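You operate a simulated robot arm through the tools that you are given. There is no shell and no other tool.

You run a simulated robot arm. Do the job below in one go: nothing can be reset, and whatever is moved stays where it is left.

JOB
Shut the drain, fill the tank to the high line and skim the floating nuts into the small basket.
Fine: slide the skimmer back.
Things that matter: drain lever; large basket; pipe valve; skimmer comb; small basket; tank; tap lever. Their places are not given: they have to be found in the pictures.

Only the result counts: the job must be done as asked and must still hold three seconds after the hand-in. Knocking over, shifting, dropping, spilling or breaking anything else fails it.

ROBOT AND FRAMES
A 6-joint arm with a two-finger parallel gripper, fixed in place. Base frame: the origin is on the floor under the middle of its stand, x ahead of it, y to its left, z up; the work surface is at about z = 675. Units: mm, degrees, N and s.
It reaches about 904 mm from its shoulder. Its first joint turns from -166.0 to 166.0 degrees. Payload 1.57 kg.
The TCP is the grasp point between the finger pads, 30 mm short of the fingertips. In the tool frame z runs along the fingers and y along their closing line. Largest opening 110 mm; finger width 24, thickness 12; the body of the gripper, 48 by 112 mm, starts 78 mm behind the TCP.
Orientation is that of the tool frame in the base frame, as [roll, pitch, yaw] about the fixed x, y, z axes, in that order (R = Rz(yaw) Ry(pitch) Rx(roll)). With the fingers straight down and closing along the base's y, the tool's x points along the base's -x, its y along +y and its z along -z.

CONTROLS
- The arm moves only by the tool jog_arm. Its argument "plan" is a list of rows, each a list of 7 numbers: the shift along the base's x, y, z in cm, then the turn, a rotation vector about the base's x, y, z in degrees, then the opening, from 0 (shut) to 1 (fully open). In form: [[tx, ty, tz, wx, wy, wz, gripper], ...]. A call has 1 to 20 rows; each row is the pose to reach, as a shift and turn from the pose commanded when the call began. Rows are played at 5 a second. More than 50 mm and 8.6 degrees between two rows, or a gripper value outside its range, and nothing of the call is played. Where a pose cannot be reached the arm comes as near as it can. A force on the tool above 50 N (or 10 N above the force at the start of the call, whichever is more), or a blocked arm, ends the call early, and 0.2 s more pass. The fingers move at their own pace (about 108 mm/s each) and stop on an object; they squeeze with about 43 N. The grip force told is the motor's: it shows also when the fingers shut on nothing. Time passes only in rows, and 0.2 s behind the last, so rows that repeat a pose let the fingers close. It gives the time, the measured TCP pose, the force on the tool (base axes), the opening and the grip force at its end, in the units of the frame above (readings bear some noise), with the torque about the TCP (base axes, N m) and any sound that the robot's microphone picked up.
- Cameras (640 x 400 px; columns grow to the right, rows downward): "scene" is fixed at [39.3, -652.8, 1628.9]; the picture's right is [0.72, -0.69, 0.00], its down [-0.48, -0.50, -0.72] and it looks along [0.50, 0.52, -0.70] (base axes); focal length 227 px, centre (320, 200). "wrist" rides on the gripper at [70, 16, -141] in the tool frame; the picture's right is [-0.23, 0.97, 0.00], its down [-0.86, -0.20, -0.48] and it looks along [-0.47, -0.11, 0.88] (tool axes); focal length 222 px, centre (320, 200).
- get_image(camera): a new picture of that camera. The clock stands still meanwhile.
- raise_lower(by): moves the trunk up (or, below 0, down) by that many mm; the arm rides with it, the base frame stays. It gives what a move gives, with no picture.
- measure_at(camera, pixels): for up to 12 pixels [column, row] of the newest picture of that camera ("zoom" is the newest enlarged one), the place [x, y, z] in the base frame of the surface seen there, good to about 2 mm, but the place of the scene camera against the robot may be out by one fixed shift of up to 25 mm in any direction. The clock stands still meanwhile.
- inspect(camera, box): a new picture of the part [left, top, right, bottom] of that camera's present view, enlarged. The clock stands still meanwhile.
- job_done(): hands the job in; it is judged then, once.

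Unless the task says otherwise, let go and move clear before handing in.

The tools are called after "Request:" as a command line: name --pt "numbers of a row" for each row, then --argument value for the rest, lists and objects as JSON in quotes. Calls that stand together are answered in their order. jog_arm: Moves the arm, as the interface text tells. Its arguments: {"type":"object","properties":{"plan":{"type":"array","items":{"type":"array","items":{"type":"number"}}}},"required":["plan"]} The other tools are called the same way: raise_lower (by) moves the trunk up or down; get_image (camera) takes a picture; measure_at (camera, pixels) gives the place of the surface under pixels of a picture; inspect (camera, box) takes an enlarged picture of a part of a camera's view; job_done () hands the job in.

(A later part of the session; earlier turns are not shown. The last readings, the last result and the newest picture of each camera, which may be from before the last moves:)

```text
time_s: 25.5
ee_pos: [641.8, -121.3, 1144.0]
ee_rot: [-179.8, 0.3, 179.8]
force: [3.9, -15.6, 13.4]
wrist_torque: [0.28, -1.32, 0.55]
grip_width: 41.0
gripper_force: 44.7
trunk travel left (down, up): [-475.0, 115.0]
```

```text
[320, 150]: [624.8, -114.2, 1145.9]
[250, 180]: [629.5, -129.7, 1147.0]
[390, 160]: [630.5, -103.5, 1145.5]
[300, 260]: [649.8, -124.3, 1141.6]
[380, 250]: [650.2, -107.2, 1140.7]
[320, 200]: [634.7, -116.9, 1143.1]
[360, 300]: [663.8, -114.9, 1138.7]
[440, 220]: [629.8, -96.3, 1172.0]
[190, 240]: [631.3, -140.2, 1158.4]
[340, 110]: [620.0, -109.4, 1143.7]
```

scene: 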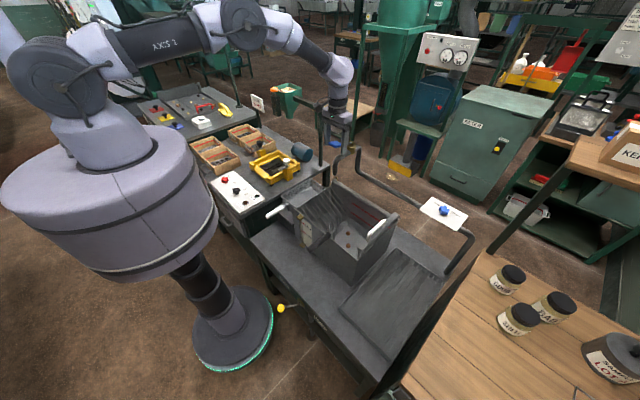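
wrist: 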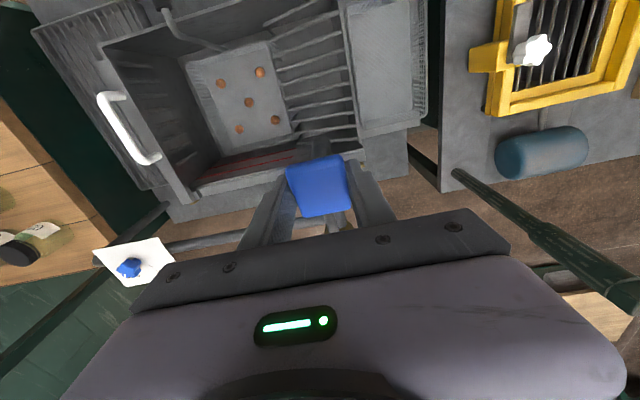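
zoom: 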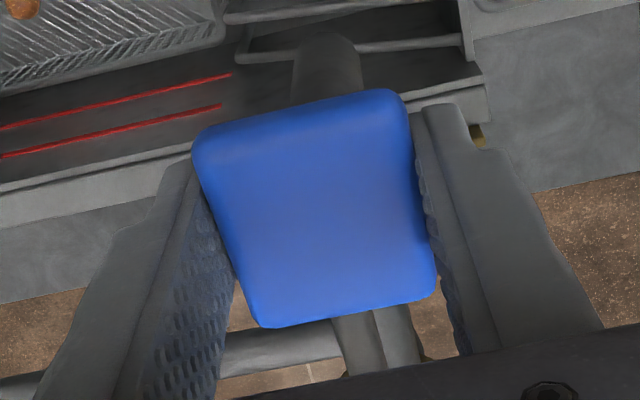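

The paddle did turn, from 18° to about 13.6°, but no water yet. I relax the small y offset and press further down along the arc.

Request:
jog_arm --pt "0 -0.15 0 0 0 0 0.2" --pt "-0.1 -0.15 -0.4 0 0 0 0.2" --pt "-0.17 -0.15 -0.8 0 0 0 0.2" --pt "-0.22 -0.15 -1.2 0 0 0 0.2"

Request:
inspect --camera "scene" --box '[290, 120, 410, 260]'

Request:
get_image --camera "wrist"

```text
time_s: 26.5
ee_pos: [639.2, -120.5, 1131.0]
ee_rot: [-179.9, 0.2, 179.7]
force: [5.4, -10.5, 14.7]
wrist_torque: [0.31, -1.33, 0.58]
grip_width: 41.2
gripper_force: 44.7
trunk travel left (down, up): [-475.0, 115.0]
```

```text
2.86 times, centred on (350, 190) of scene
```

zoom: 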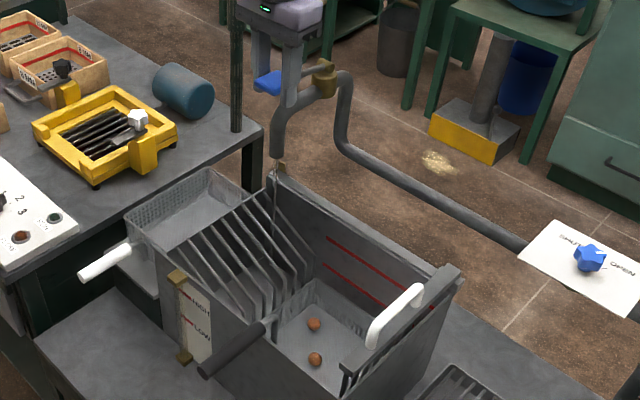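

```text
taken
```

wrist: 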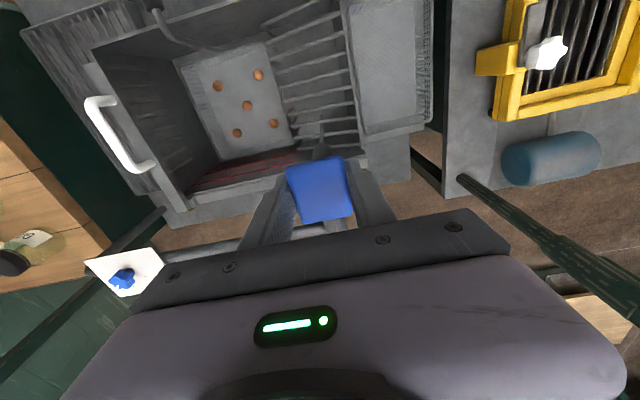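

A thin stream seems to start under the spout (zoom 274,200). I'll look more closely.

Request:
inspect --camera "scene" --box '[300, 140, 390, 240]'

Request:
measure_at --camera "wrist" --pixels '[[319, 168], [320, 185], [325, 205]]'

```text
4.00 times, centred on (345, 190) of scene
```

zoom: 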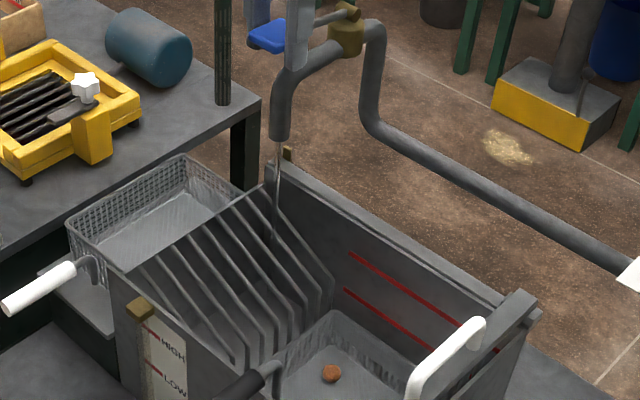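

```text
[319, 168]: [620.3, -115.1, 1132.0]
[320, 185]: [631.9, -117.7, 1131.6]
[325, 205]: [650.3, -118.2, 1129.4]
```

Water is running in a thin stream, so pressing down opens the tap. I press further for more flow.

Request:
jog_arm --pt "-0.05 0 -0.4 0 0 0 0.2" --pt "-0.07 0 -0.8 0 0 0 0.2" --pt "-0.05 0 -1.2 0 0 0 0.2" --pt "0.0 0 -1.6 0 0 0 0.2"

Request:
inspect --camera "scene" --box '[300, 140, 390, 240]'

Request:
get_image --camera "wrist"

```text
time_s: 27.5
ee_pos: [637.6, -120.2, 1115.7]
ee_rot: [-179.8, 0.2, 179.7]
force: [-4.3, -9.6, 17.1]
wrist_torque: [0.46, -1.52, 0.45]
grip_width: 41.3
gripper_force: 44.8
trunk travel left (down, up): [-475.0, 115.0]
```

```text
4.00 times, centred on (345, 190) of scene
```

zoom: 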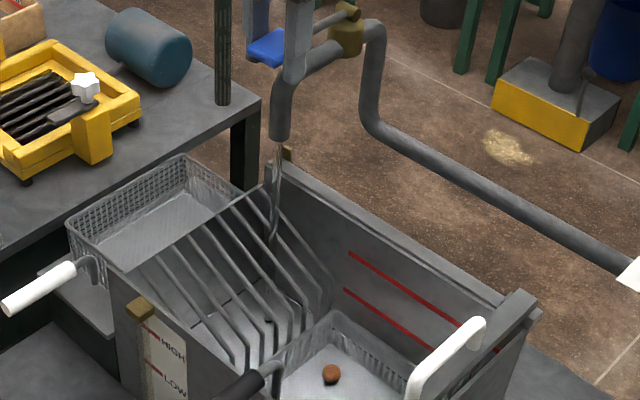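

```text
taken
```

wrist: 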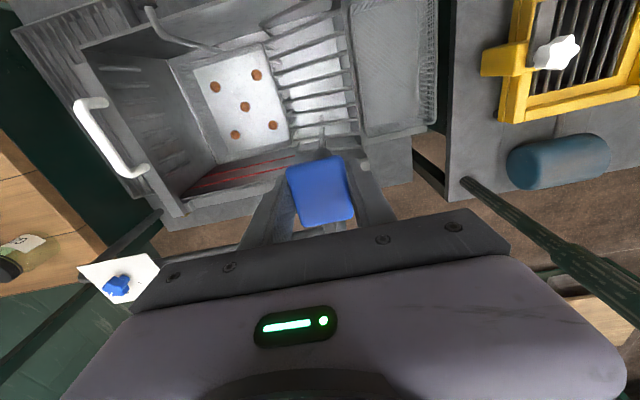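

The stream is stronger now. I hold for 2 s and then measure the level.

Request:
jog_arm --pt "0 0 0 0 0 0 0.2" --pt "0 0 0 0 0 0 0.2" --pt "0 0 0 0 0 0 0.2" --pt "0 0 0 0 0 0 0.2" --pt "0 0 0 0 0 0 0.2" --pt "0 0 0 0 0 0 0.2" --pt "0 0 0 0 0 0 0.2" --pt "0 0 0 0 0 0 0.2" --pt "0 0 0 0 0 0 0.2" --pt "0 0 0 0 0 0 0.2"

Request:
inspect --camera "scene" --box '[280, 180, 410, 280]'

Request:
inspect --camera "wrist" --box '[60, 0, 380, 220]'

```text
time_s: 29.7
ee_pos: [636.7, -119.8, 1114.2]
ee_rot: [-179.8, 0.3, 179.6]
force: [-6.9, -10.6, 12.4]
wrist_torque: [0.54, -0.77, 0.52]
grip_width: 41.1
gripper_force: 45.0
trunk travel left (down, up): [-475.0, 115.0]
```

```text
4.00 times, centred on (345, 230) of scene
```

zoom: 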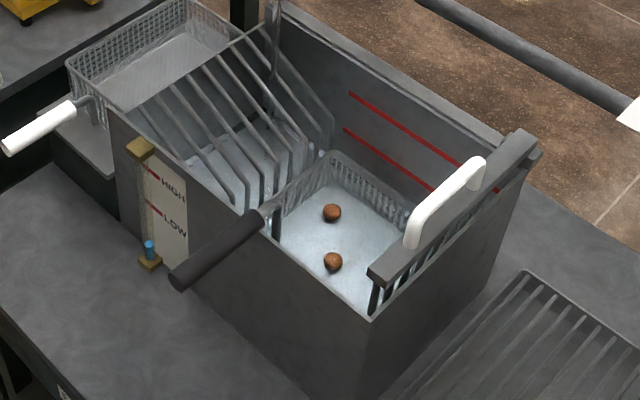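

```text
1.82 times, centred on (220, 110) of wrist
```

zoom: 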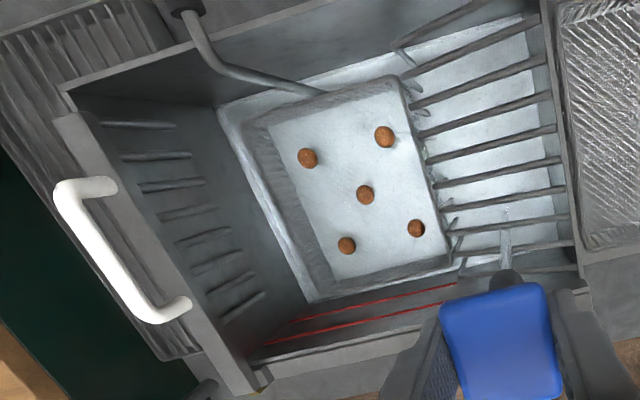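

The gauge's blue column is at zoom (150,243), far below LOW (205) and HIGH (170). I hold on for 4 more seconds.

Request:
jog_arm --pt "0 0 0 0 0 0 0.2" --pt "0 0 0 0 0 0 0.2" --pt "0 0 0 0 0 0 0.2" --pt "0 0 0 0 0 0 0.2" --pt "0 0 0 0 0 0 0.2" --pt "0 0 0 0 0 0 0.2" --pt "0 0 0 0 0 0 0.2" --pt "0 0 0 0 0 0 0.2" --pt "0 0 0 0 0 0 0.2" --pt "0 0 0 0 0 0 0.2" --pt "0 0 0 0 0 0 0.2" --pt "0 0 0 0 0 0 0.2" --pt "0 0 0 0 0 0 0.2" --pt "0 0 0 0 0 0 0.2" --pt "0 0 0 0 0 0 0.2" --pt "0 0 0 0 0 0 0.2" --pt "0 0 0 0 0 0 0.2" --pt "0 0 0 0 0 0 0.2" --pt "0 0 0 0 0 0 0.2" --pt "0 0 0 0 0 0 0.2"

Request:
inspect --camera "scene" --box '[280, 180, 410, 280]'

```text
time_s: 33.9
ee_pos: [637.6, -121.3, 1114.7]
ee_rot: [-179.9, 0.2, 179.7]
force: [-12.3, -10.4, 3.9]
wrist_torque: [0.3, 0.13, 0.42]
grip_width: 41.2
gripper_force: 45.4
trunk travel left (down, up): [-475.0, 115.0]
```

```text
4.00 times, centred on (345, 230) of scene
```

zoom: 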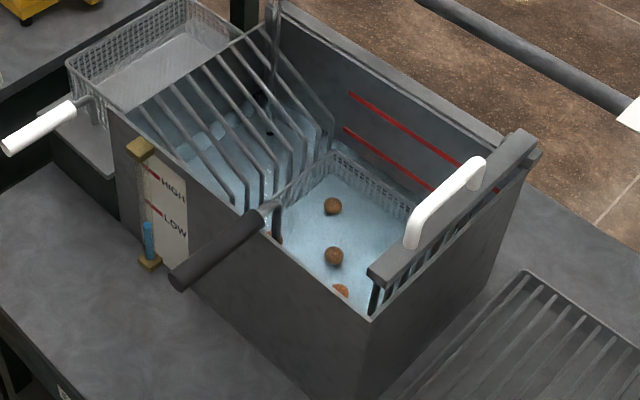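

Level now at zoom row 222, rising about 5 rows/s; the HIGH mark is at 170. I hold 4 more seconds, then zoom in on the gauge.

Request:
jog_arm --pt "0 0 0 0 0 0 0.2" --pt "0 0 0 0 0 0 0.2" --pt "0 0 0 0 0 0 0.2" --pt "0 0 0 0 0 0 0.2" --pt "0 0 0 0 0 0 0.2" --pt "0 0 0 0 0 0 0.2" --pt "0 0 0 0 0 0 0.2" --pt "0 0 0 0 0 0 0.2" --pt "0 0 0 0 0 0 0.2" --pt "0 0 0 0 0 0 0.2" --pt "0 0 0 0 0 0 0.2" --pt "0 0 0 0 0 0 0.2" --pt "0 0 0 0 0 0 0.2" --pt "0 0 0 0 0 0 0.2" --pt "0 0 0 0 0 0 0.2" --pt "0 0 0 0 0 0 0.2" --pt "0 0 0 0 0 0 0.2" --pt "0 0 0 0 0 0 0.2" --pt "0 0 0 0 0 0 0.2"

Request:
inspect --camera "scene" --box '[300, 205, 348, 255]'

Request:
inspect --camera "wrist" --box '[60, 0, 380, 220]'

```text
time_s: 37.9
ee_pos: [637.1, -120.6, 1115.0]
ee_rot: [-179.8, 0.1, 179.7]
force: [-12.5, -8.7, 4.0]
wrist_torque: [0.34, 0.06, 0.41]
grip_width: 41.0
gripper_force: 45.2
trunk travel left (down, up): [-475.0, 115.0]
```

```text
8.00 times, centred on (324, 230) of scene
```

zoom: 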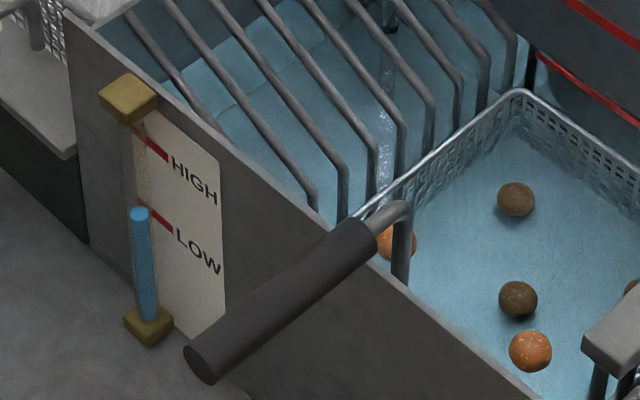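

```text
1.82 times, centred on (220, 110) of wrist
```

zoom: 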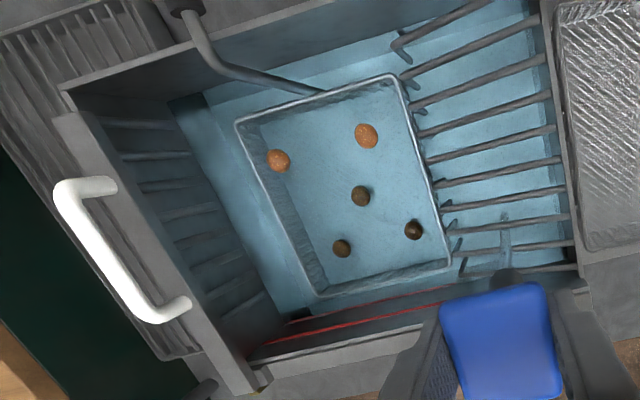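

The column is just at LOW (zoom row 212 vs LOW 205), HIGH is near row 130; two nuts (orange) float and three dark ones sink. I measure the marks' and water's heights.

Request:
inspect --camera "scene" --box '[306, 212, 336, 250]'

Request:
measure_at --camera "zoom" --pixels '[[215, 110], [235, 130], [225, 225], [245, 240], [215, 240], [215, 300]]'

Request:
measure_at --camera "scene" --pixels '[[367, 216], [390, 229], [367, 225], [350, 222], [345, 245], [340, 205]]'

Request:
measure_at --camera "wrist" --pixels '[[260, 120], [240, 150], [180, 90], [330, 60], [212, 88], [261, 74]]'

```text
10.53 times, centred on (321, 231) of scene
```

zoom: 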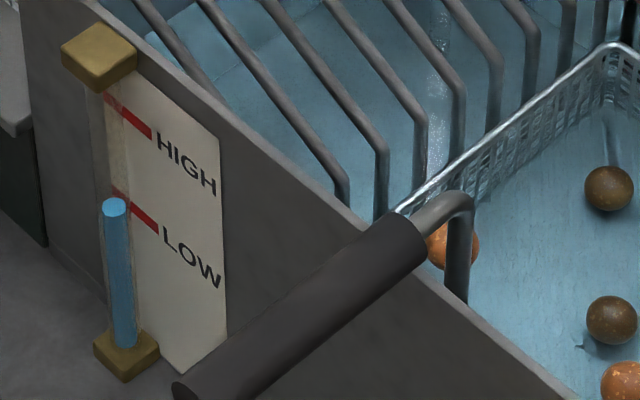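

```text
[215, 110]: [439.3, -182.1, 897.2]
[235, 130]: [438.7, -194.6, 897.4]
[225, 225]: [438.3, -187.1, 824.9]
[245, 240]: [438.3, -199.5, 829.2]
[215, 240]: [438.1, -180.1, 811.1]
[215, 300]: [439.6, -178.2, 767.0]
```

```text
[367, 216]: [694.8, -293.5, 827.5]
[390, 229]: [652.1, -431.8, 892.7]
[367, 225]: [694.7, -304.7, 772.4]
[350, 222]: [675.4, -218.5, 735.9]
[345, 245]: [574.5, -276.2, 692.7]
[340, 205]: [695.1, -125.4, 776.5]
```

```text
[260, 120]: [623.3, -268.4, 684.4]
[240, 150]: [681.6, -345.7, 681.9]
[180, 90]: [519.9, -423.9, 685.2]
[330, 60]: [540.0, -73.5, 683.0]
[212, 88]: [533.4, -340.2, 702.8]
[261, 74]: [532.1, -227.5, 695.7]
```

The measuring sees through the water, so I'll judge by the gauge and the two red lines on the back wall. I zoom on the back wall.

Request:
inspect --camera "scene" --box '[345, 190, 415, 240]'

Request:
measure_at --camera "zoom" --pixels '[[185, 110], [250, 150], [180, 185], [230, 210], [260, 160], [215, 203], [200, 120], [195, 194]]'

Request:
inspect --camera "wrist" --box '[180, 140, 300, 215]'

```text
8.00 times, centred on (380, 215) of scene
```

zoom: 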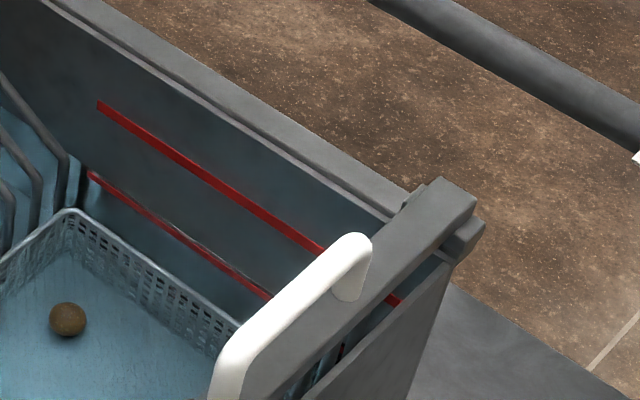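

```text
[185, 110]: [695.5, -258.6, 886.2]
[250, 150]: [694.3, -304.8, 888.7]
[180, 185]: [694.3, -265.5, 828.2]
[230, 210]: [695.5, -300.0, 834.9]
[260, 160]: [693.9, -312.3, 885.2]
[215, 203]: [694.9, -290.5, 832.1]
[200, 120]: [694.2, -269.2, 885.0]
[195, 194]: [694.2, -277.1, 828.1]
```

```text
5.33 times, centred on (240, 178) of wrist
```

zoom: 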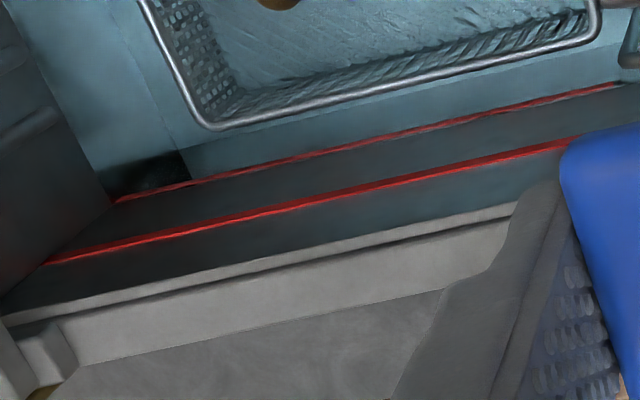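

LOW is at about z 770 and HIGH about z 831 (61 mm apart); the water is just at LOW and rising about 6 mm/s. I hold for 5 s more in total of 4 s now.

Request:
jog_arm --pt "0 0 0 0 0 0 0.2" --pt "0 0 0 0 0 0 0.2" --pt "0 0 0 0 0 0 0.2" --pt "0 0 0 0 0 0 0.2" --pt "0 0 0 0 0 0 0.2" --pt "0 0 0 0 0 0 0.2" --pt "0 0 0 0 0 0 0.2" --pt "0 0 0 0 0 0 0.2" --pt "0 0 0 0 0 0 0.2" --pt "0 0 0 0 0 0 0.2" --pt "0 0 0 0 0 0 0.2" --pt "0 0 0 0 0 0 0.2" --pt "0 0 0 0 0 0 0.2" --pt "0 0 0 0 0 0 0.2" --pt "0 0 0 0 0 0 0.2" --pt "0 0 0 0 0 0 0.2" --pt "0 0 0 0 0 0 0.2" --pt "0 0 0 0 0 0 0.2" --pt "0 0 0 0 0 0 0.2"

Request:
inspect --camera "scene" --box '[306, 212, 336, 250]'

Request:
inspect --camera "scene" --box '[345, 190, 415, 240]'

Request:
inspect --camera "wrist" --box '[60, 0, 380, 220]'

```text
time_s: 41.9
ee_pos: [638.4, -119.8, 1115.8]
ee_rot: [-179.8, 0.2, 179.7]
force: [-9.9, -10.4, 6.4]
wrist_torque: [0.36, -0.18, 0.46]
grip_width: 41.0
gripper_force: 45.4
trunk travel left (down, up): [-475.0, 115.0]
```

```text
10.53 times, centred on (321, 231) of scene
```

zoom: 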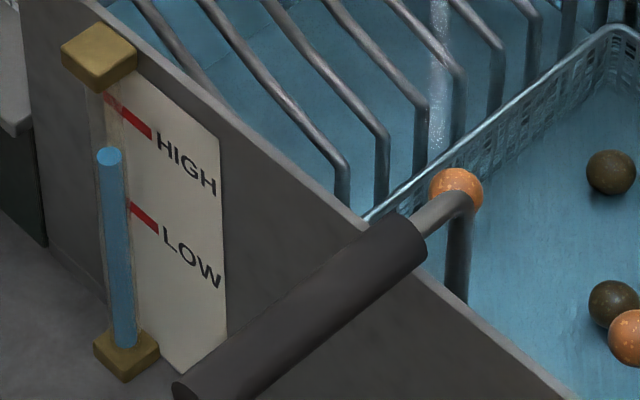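

```text
8.00 times, centred on (380, 215) of scene
```

zoom: 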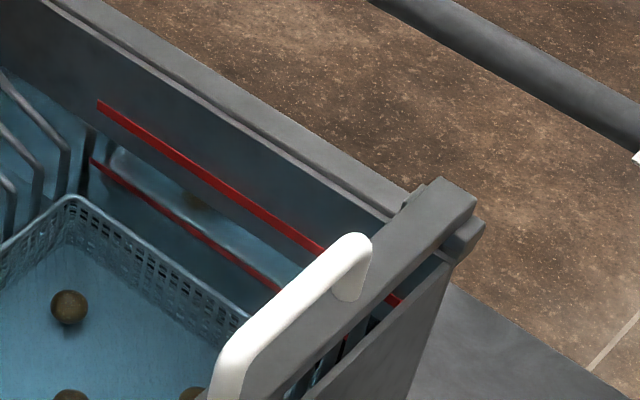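

```text
1.82 times, centred on (220, 110) of wrist
```

zoom: 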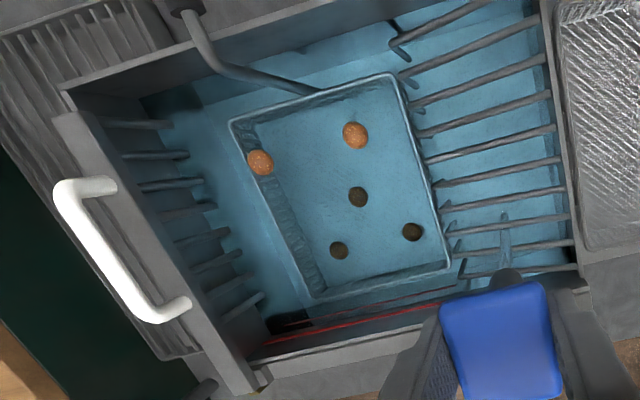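

The column rose to row 155 (from 207 at LOW; HIGH would be about row 112), i.e. about 13 rows/s, so roughly 3 s remain. I hold for 1.6 s more and check again.

Request:
jog_arm --pt "0 0 0 0 0 0 0.2" --pt "0 0 0 0 0 0 0.2" --pt "0 0 0 0 0 0 0.2" --pt "0 0 0 0 0 0 0.2" --pt "0 0 0 0 0 0 0.2" --pt "0 0 0 0 0 0 0.2" --pt "0 0 0 0 0 0 0.2"

Request:
inspect --camera "scene" --box '[306, 212, 336, 250]'

Request:
inspect --camera "scene" --box '[345, 190, 415, 240]'

Request:
inspect --camera "wrist" --box '[180, 140, 300, 215]'

```text
time_s: 43.5
ee_pos: [637.5, -120.6, 1114.9]
ee_rot: [-179.9, 0.3, 179.7]
force: [-8.9, -9.8, 6.4]
wrist_torque: [0.29, -0.22, 0.43]
grip_width: 41.2
gripper_force: 45.2
trunk travel left (down, up): [-475.0, 115.0]
```

```text
10.53 times, centred on (321, 231) of scene
```

zoom: 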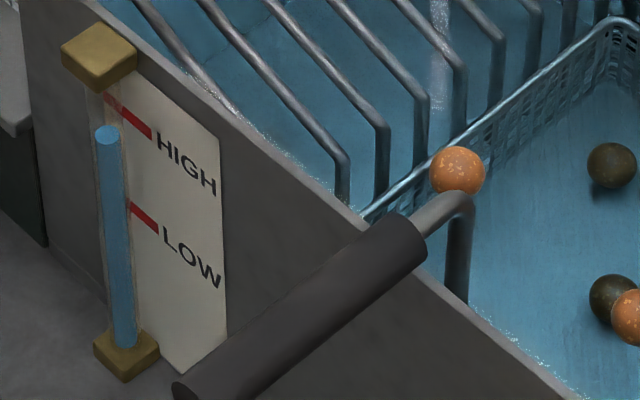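

```text
8.00 times, centred on (380, 215) of scene
```

zoom: 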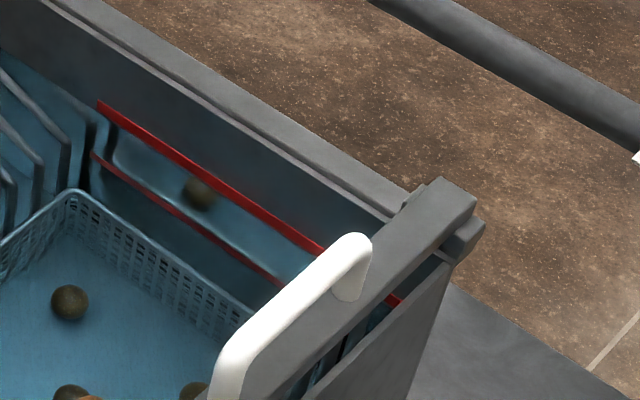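

```text
5.33 times, centred on (240, 178) of wrist
```

zoom: 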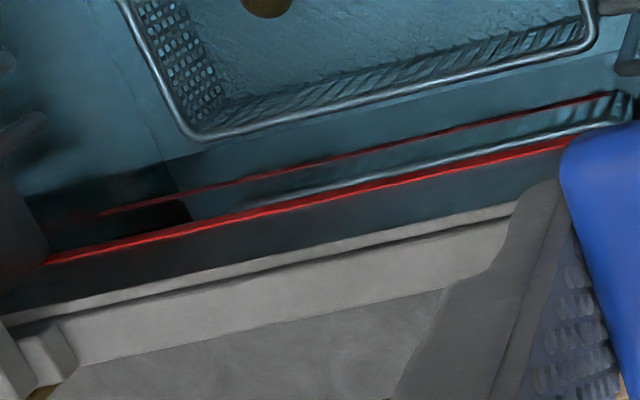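

The column top is at row 135 and on the back wall the water edge is close under the upper red line. I zoom in on that edge for precision.

Request:
inspect --camera "scene" --box '[350, 198, 382, 224]'

Request:
inspect --camera "scene" --box '[310, 216, 322, 230]'

```text
15.38 times, centred on (366, 211) of scene
```

zoom: 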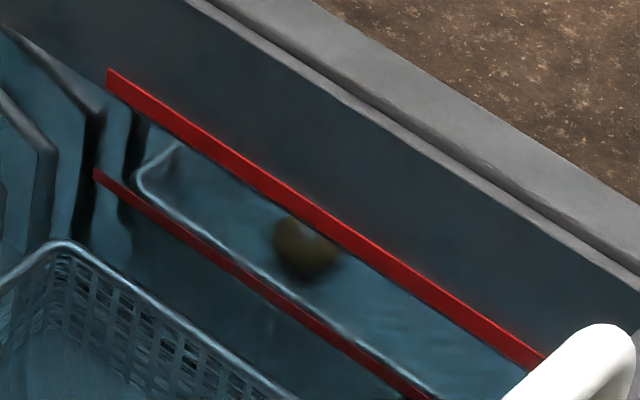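

```text
16.00 times, centred on (316, 223) of scene
```

zoom: 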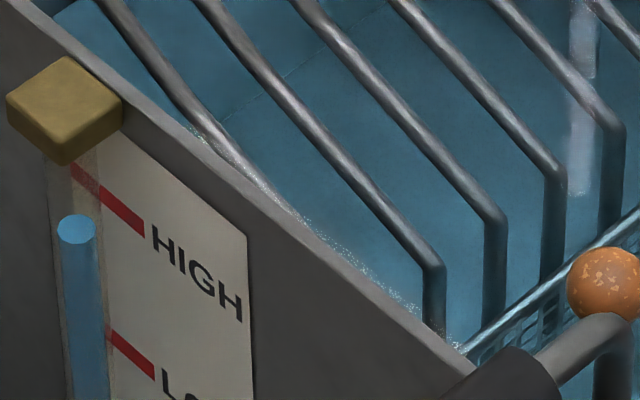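

I need exact heights: measure the column top, tube, the HIGH mark and plate on this zoomed view.

Request:
measure_at --camera "zoom" --pixels '[[77, 228], [77, 250], [80, 300], [125, 212], [138, 225], [85, 182], [150, 365], [115, 340], [180, 250], [60, 200], [25, 260], [600, 280]]'

```text
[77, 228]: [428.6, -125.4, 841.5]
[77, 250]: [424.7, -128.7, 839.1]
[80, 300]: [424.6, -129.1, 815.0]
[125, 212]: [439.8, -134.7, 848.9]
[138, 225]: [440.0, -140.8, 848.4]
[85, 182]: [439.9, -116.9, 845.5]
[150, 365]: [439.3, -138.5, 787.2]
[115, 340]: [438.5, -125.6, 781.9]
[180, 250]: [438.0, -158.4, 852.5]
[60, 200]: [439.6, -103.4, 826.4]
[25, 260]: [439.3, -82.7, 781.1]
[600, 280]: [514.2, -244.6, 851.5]
```

Column top is z≈841.5 and the HIGH mark z≈848.5 (LOW ≈785) in scene terms, so about 7 mm remain. I lift the lever most of the way so that only a thin flow is left, then check again.

Request:
jog_arm --pt "0.05 0 1.0 0 0 0 0.2" --pt "0.12 0 2.0 0 0 0 0.2"

Request:
inspect --camera "scene" --box '[310, 216, 322, 230]'

Request:
measure_at --camera "zoom" --pixels '[[77, 200], [77, 205], [77, 210], [77, 215], [77, 220], [77, 225], [125, 212], [85, 182]]'

Request:
inspect --camera "scene" --box '[300, 140, 390, 240]'

```text
time_s: 44.1
ee_pos: [640.4, -119.7, 1133.7]
ee_rot: [-179.8, 0.0, 179.7]
force: [-3.6, -7.9, -9.5]
wrist_torque: [0.2, 1.42, 0.61]
grip_width: 41.4
gripper_force: 44.8
trunk travel left (down, up): [-475.0, 115.0]
```

```text
16.00 times, centred on (316, 223) of scene
```

zoom: 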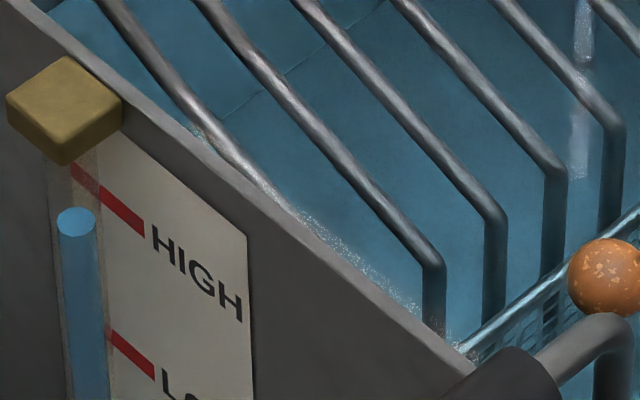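

```text
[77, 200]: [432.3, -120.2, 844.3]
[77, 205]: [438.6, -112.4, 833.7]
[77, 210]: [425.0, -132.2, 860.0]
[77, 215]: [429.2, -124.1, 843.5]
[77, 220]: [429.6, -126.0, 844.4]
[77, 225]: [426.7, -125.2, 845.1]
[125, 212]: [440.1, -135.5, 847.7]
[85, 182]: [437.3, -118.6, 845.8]
```

```text
4.00 times, centred on (345, 190) of scene
```

zoom: 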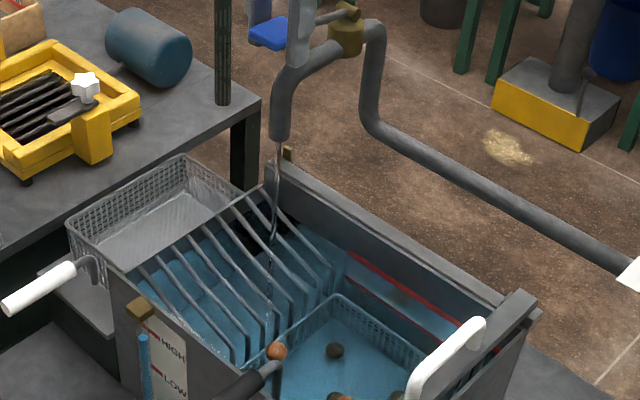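

Level is now about 844.5 vs HIGH about 847.7, with a thin flow still running (zoom 275,200). I hold 0.8 s at this thin flow.

Request:
jog_arm --pt "0 0 0 0 0 0 0.2" --pt "0 0 0 0 0 0 0.2" --pt "0 0 0 0 0 0 0.2"

Request:
inspect --camera "scene" --box '[310, 216, 322, 230]'

Request:
measure_at --camera "zoom" --pixels '[[77, 207], [77, 211], [77, 215], [77, 219], [77, 223], [72, 215], [82, 215], [125, 212], [138, 225], [85, 182], [78, 175], [110, 200]]'

```text
time_s: 44.9
ee_pos: [641.1, -119.7, 1133.7]
ee_rot: [-179.7, 0.1, 179.7]
force: [-4.7, -6.6, -8.6]
wrist_torque: [0.24, 1.42, 0.65]
grip_width: 41.1
gripper_force: 45.1
trunk travel left (down, up): [-475.0, 115.0]
```

```text
16.00 times, centred on (316, 223) of scene
```

zoom: 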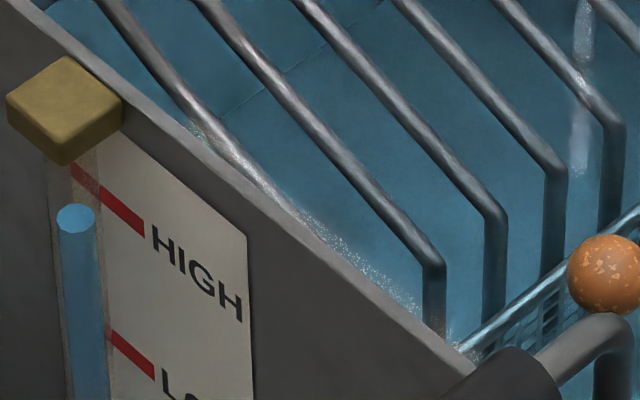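

```text
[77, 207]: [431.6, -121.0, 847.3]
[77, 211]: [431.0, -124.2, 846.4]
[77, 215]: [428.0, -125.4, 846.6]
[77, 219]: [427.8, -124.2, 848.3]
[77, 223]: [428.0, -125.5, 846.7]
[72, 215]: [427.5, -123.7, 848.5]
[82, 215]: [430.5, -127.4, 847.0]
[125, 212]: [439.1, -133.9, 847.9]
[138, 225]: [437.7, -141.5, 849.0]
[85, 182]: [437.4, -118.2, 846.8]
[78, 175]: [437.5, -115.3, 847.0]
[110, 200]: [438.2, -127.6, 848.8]
```

Column top ≈847.3 vs HIGH mark ≈847.9: nearly there. I close the tap fully now by lifting the lever to its original height and a little more.

Request:
jog_arm --pt "0.2 0 1.1 0 0 0 0.2" --pt "0.4 0 2.2 0 0 0 0.2"

Request:
inspect --camera "scene" --box '[310, 216, 322, 230]'

Request:
measure_at --camera "zoom" --pixels '[[77, 207], [77, 211], [77, 215], [77, 219], [72, 213], [82, 213], [125, 212], [138, 225], [85, 182], [78, 175], [110, 200]]'

Request:
inspect --camera "scene" --box '[300, 140, 390, 240]'

Request:
inspect --camera "wrist" --box '[260, 130, 380, 240]'

```text
time_s: 45.5
ee_pos: [645.8, -120.4, 1152.6]
ee_rot: [-179.9, -0.1, 179.5]
force: [-3.6, -10.5, -24.5]
wrist_torque: [0.46, 0.58, 0.61]
grip_width: 41.1
gripper_force: 45.1
trunk travel left (down, up): [-475.0, 115.0]
```

```text
16.00 times, centred on (316, 223) of scene
```

zoom: 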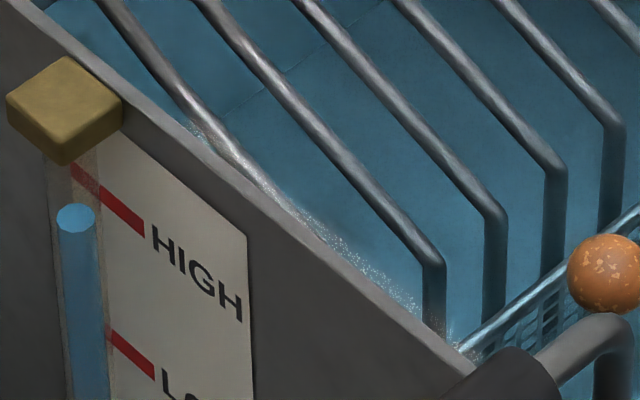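

```text
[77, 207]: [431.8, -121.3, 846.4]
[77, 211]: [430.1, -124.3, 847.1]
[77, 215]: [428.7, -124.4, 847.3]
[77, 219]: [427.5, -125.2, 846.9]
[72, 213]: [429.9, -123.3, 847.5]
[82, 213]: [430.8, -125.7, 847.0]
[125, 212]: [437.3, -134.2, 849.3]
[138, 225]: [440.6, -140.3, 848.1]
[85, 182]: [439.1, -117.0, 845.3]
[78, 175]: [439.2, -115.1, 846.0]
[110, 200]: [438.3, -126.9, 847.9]
```

```text
4.00 times, centred on (345, 190) of scene
```

zoom: 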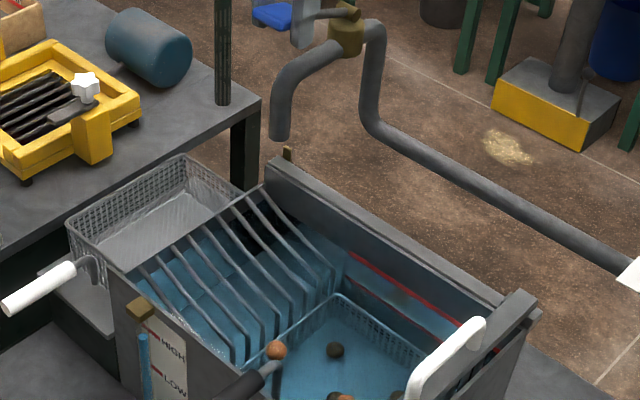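

```text
3.64 times, centred on (320, 185) of wrist
```

zoom: 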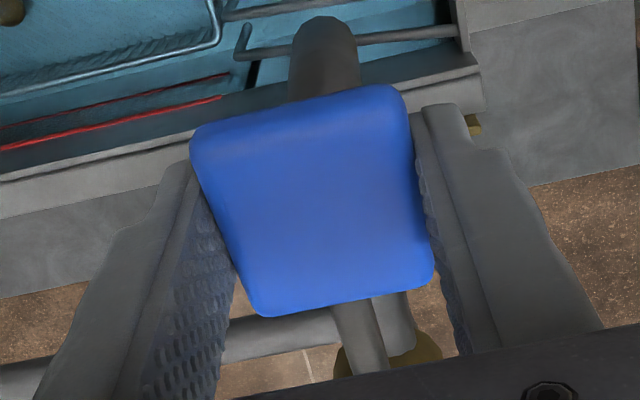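

The flow has stopped, the column is at 847.1 against the HIGH mark's ≈847.3, and the lever is back against its closed stop (-24 N). I open the fingers and rise clear.

Request:
jog_arm --pt "0 0 -0.2 0 0 0 0.2" --pt "0 0 -0.2 0 0 0 0.5" --pt "0 0 -0.2 0 0 0 0.7" --pt "0 0 -0.2 0 0 0 0.7" --pt "0 0 3 0 0 0 0.7" --pt "0 0 7 0 0 0 0.7" --pt "0 0 11 0 0 0 0.7" --pt "0 0 15 0 0 0 0.7" --pt "0 0 15 0 0 0 0.7"

Request:
inspect --camera "wrist" --box '[80, 0, 420, 200]'

Request:
inspect --camera "scene" --box '[270, 130, 420, 280]'

Request:
inspect --camera "scene" --box '[310, 216, 322, 230]'

```text
time_s: 47.5
ee_pos: [644.1, -118.2, 1306.3]
ee_rot: [-179.8, 0.0, 179.7]
force: [0.1, -0.3, -0.4]
wrist_torque: [-0.02, 0.0, 0.0]
grip_width: 76.9
gripper_force: 0.2
trunk travel left (down, up): [-475.0, 115.0]
```

```text
1.88 times, centred on (250, 100) of wrist
```

zoom: 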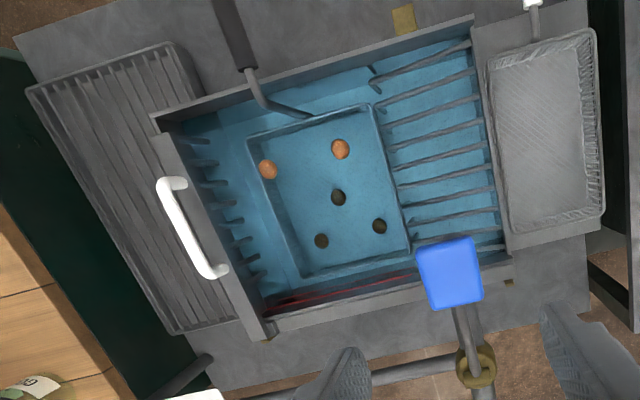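

```text
2.67 times, centred on (345, 205) of scene
```

zoom: 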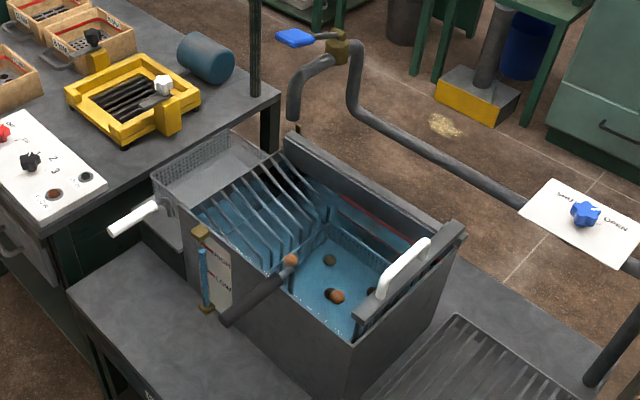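

```text
16.00 times, centred on (316, 223) of scene
```

zoom: 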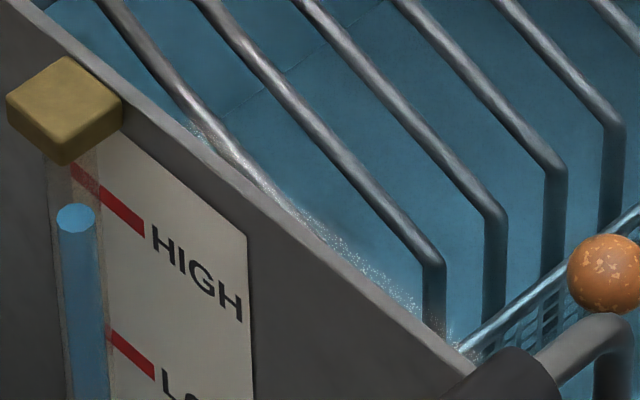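

The tap is closed and the level stays at HIGH. Next the skimmer: two orange nuts float (zoom 268,170 and 340,150). I'll move the tool to above the tank's right side to measure the comb, the basket wire and the ramp.

Request:
jog_arm --pt "-2.5 -3 0 0 0 0 0.7" --pt "-5 -6 0 0 0 0 0.7" --pt "-7.5 -9 0 0 0 0 0.7" --pt "-10 -12 0 0 0 0 0.7" --pt "-12 -15 0 0 0 0 0.7" --pt "-14 -18 0 0 0 0 0.7" --pt "-14 -18 0 0 0 0 0.7"

Request:
get_image --camera "wrist"

Request:
inspect --camera "wrist" --box '[160, 20, 470, 215]'

```text
time_s: 49.1
ee_pos: [504.2, -300.1, 1304.4]
ee_rot: [-179.7, 0.1, 179.7]
force: [0.6, -0.1, -0.2]
wrist_torque: [-0.04, -0.03, 0.02]
grip_width: 77.1
gripper_force: 0.1
trunk travel left (down, up): [-475.0, 115.0]
```

```text
taken
```

wrist: 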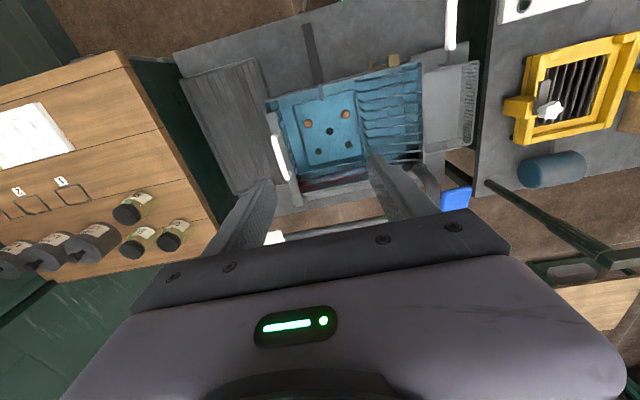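

```text
2.05 times, centred on (315, 118) of wrist
```

zoom: 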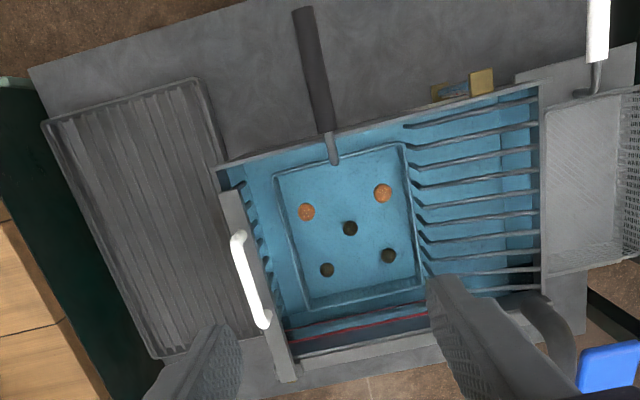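

I measure the comb bar ends, its handle, the walls, the basket wire and the floating nuts from this pose.

Request:
measure_at --camera "zoom" --pixels '[[228, 195], [235, 215], [275, 360], [288, 378], [237, 240], [252, 285], [263, 320], [335, 160], [330, 135], [306, 212], [383, 193], [220, 170]]'

Request:
measure_at --camera "zoom" --pixels '[[370, 122], [535, 90], [540, 130], [540, 200], [540, 280], [350, 350], [400, 345], [545, 300], [580, 130], [580, 240], [595, 85], [600, 30]]'

```text
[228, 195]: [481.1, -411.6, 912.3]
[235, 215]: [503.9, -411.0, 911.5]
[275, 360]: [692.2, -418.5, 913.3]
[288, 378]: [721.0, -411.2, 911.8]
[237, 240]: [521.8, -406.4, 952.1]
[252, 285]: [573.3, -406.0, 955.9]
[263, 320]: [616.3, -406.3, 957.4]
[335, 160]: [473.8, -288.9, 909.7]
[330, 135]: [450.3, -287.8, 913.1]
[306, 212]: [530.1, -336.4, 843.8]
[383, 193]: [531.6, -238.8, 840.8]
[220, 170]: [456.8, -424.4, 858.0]
```

```text
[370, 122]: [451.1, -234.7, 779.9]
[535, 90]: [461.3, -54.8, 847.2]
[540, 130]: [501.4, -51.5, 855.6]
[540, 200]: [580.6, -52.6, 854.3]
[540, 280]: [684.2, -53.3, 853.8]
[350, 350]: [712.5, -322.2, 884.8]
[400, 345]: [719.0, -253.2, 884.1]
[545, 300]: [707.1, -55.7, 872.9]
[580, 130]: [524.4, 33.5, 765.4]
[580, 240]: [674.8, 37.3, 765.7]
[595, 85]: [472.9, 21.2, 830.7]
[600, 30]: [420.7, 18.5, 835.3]
```

The comb bar's top is at z 912 (x≈480–722, y≈-411), its white handle runs along x at y -406 with top z 956; floating nuts at (530,-336) and (532,-239). I'll move nearer to view the comb, the guide and the basket wire clearly.

Request:
jog_arm --pt "-1 -2 -3 0 0 0 0.7" --pt "-2 -4 -6 0 0 0 0.7" --pt "-3 -6 -9 0 0 0 0.7" --pt "-4 -8 -12 0 0 0 0.7" --pt "-5 -9 -15 0 0 0 0.7" --pt "-5 -9 -15 0 0 0 0.7"

Request:
get_image --camera "wrist"

Request:
inspect --camera "wrist" --box '[240, 60, 440, 210]'

```text
time_s: 50.5
ee_pos: [456.5, -389.6, 1158.1]
ee_rot: [-179.8, 0.2, 179.8]
force: [0.6, -0.3, 0.0]
wrist_torque: [0.01, -0.03, 0.01]
grip_width: 77.0
gripper_force: 0.0
trunk travel left (down, up): [-475.0, 115.0]
```

```text
taken
```

wrist: 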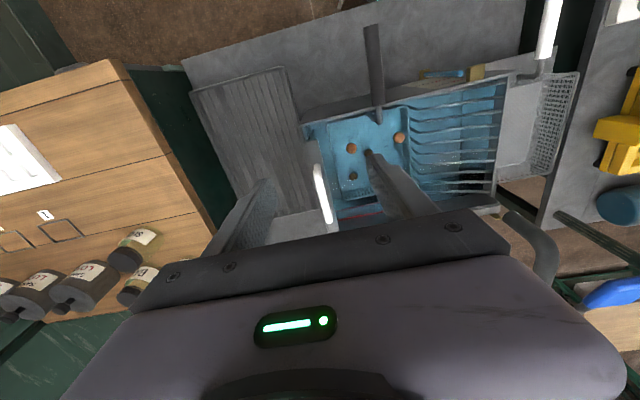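

```text
2.67 times, centred on (340, 135) of wrist
```

zoom: 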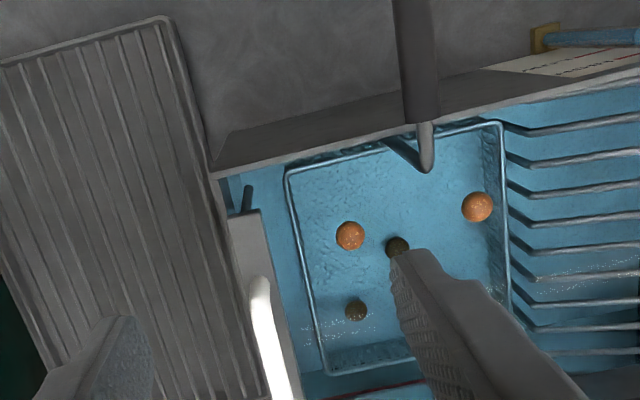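

I measure the bar's front end, the outermost tooth and the basket's hook for clearance.

Request:
measure_at --camera "zoom" --pixels '[[232, 214], [255, 213], [245, 230], [248, 188], [246, 205], [262, 240], [427, 165], [427, 145], [405, 155], [350, 233], [477, 205], [425, 125]]'

Request:
inspect --camera "scene" --box '[335, 205, 415, 275]'

```text
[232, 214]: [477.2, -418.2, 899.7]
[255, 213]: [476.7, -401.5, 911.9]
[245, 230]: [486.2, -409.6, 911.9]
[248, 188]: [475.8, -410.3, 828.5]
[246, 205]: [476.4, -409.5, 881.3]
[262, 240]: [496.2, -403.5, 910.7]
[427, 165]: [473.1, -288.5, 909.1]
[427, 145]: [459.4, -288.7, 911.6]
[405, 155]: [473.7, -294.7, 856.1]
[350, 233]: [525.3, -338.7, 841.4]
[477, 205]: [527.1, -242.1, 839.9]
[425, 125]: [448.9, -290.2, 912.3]
```

```text
5.71 times, centred on (375, 240) of scene
```

zoom: 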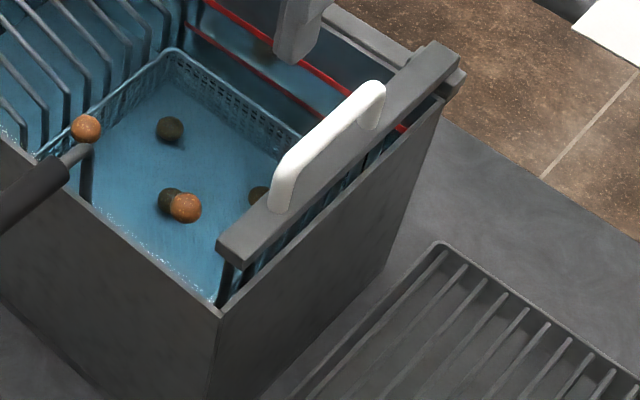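

The bar's front end (x≈476.5) and first tooth lie very close to the large basket's hook wire (x≈473, y≈-289), so clearance must be checked. I'll place the camera straight above that spot.

Request:
jog_arm --pt "3 1.5 -1 0 0 0 0.7" --pt "6 3 -2.5 0 0 0 0.7" --pt "9 5 -4 0 0 0 0.7" --pt "9 5 -4 0 0 0 0.7"

Request:
get_image --camera "wrist"

Request:
inspect --camera "wrist" --box '[220, 40, 400, 160]'

```text
time_s: 51.5
ee_pos: [545.2, -338.5, 1117.4]
ee_rot: [-179.8, 0.2, 179.7]
force: [-1.0, -0.5, 0.4]
wrist_torque: [0.04, -0.01, -0.01]
grip_width: 76.9
gripper_force: 0.0
trunk travel left (down, up): [-475.0, 115.0]
```

```text
taken
```

wrist: 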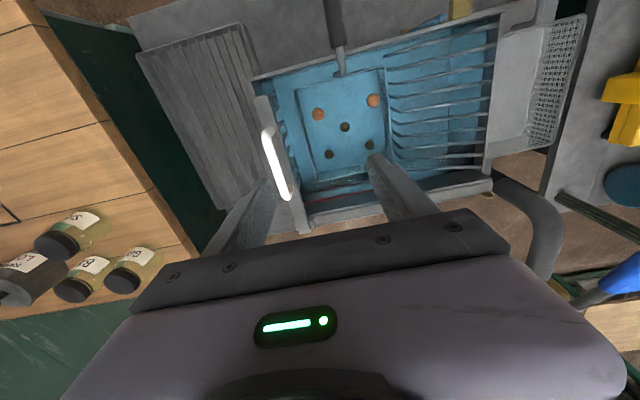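

```text
3.33 times, centred on (310, 100) of wrist
```

zoom: 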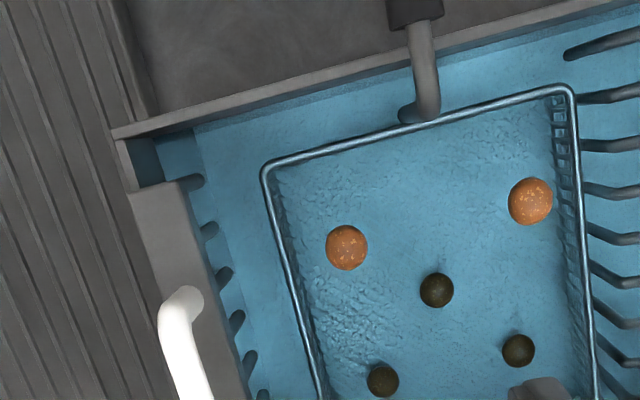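

Now I see bar front end (155,185), first tooth (195,180) and the hook's end (428,110). I measure them.

Request:
measure_at --camera "zoom" --pixels '[[140, 193], [175, 184], [185, 195], [195, 180], [188, 178], [428, 112], [433, 105], [420, 116], [405, 112], [400, 118], [425, 60], [412, 118]]'

Request:
inspect --camera "wrist" --box '[320, 55, 365, 90]'

Request:
inspect --camera "wrist" --box '[245, 80, 305, 120]'

```text
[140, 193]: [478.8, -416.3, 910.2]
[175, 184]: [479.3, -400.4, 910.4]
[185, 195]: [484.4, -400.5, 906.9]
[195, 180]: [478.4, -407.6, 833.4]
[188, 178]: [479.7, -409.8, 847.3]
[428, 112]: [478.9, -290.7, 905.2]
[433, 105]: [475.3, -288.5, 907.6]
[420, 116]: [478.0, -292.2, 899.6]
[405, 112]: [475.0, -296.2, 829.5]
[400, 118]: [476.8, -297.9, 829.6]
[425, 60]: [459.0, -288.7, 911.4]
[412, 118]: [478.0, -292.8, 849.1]
```

```text
11.43 times, centred on (342, 72) of wrist
```

zoom: 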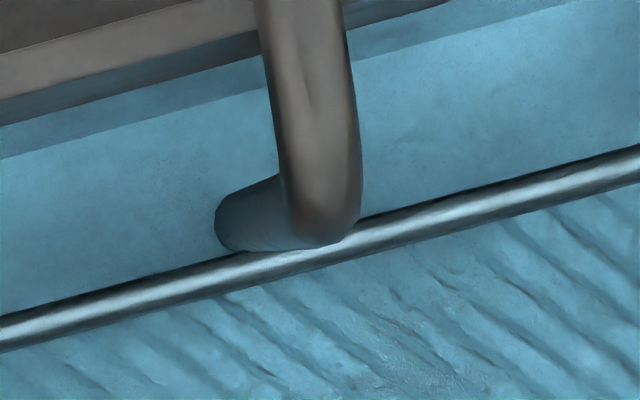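

```text
10.00 times, centred on (275, 100) of wrist
```

zoom: 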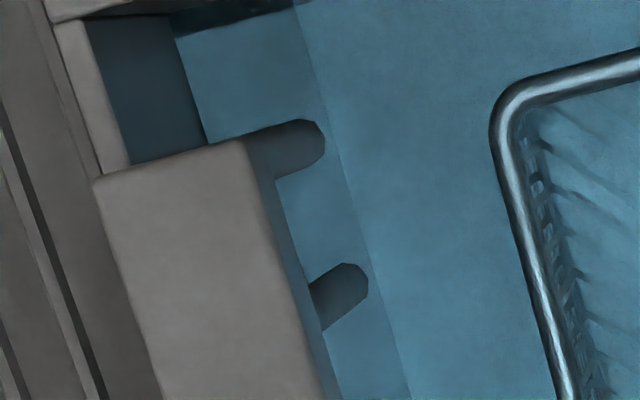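

Both appear at about x 478, so I need finer measurements at the edges: first the bar end and tooth, then the hook.

Request:
measure_at --camera "zoom" --pixels '[[105, 180], [140, 170], [180, 160], [220, 150], [238, 146], [270, 130], [300, 122], [318, 125], [320, 145], [300, 168], [345, 268], [320, 290]]'

Request:
inspect --camera "wrist" --box '[320, 55, 365, 90]'

Request:
measure_at --camera "zoom" --pixels '[[340, 236], [320, 242], [300, 240], [355, 215], [345, 225], [310, 246], [270, 246], [240, 246], [225, 240], [218, 225], [320, 225], [300, 210]]'

```text
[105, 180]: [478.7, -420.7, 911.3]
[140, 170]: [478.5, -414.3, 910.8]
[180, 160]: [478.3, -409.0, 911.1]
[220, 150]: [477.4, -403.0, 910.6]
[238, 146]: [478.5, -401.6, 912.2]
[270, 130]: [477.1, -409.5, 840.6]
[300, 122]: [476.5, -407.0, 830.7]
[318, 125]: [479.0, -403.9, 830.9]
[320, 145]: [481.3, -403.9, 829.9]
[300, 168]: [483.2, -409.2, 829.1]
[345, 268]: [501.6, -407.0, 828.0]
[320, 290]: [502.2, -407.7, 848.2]
```

```text
11.43 times, centred on (342, 72) of wrist
```

zoom: 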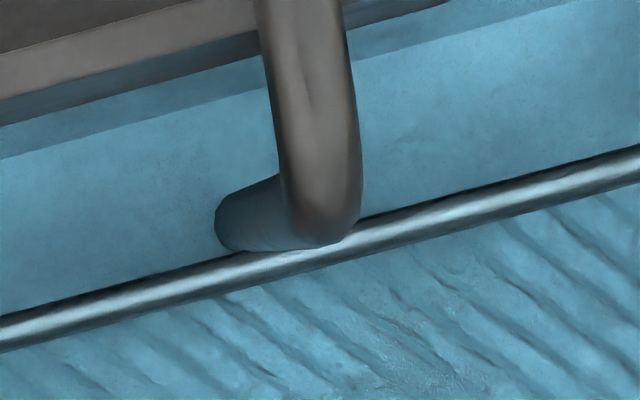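

```text
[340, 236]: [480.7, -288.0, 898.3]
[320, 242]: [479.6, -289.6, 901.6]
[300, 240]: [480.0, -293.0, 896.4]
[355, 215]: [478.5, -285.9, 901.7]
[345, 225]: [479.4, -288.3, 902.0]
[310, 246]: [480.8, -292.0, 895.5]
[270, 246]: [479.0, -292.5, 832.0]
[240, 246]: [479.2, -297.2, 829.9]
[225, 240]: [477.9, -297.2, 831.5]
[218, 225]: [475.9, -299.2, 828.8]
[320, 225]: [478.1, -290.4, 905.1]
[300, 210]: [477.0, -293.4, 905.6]
```

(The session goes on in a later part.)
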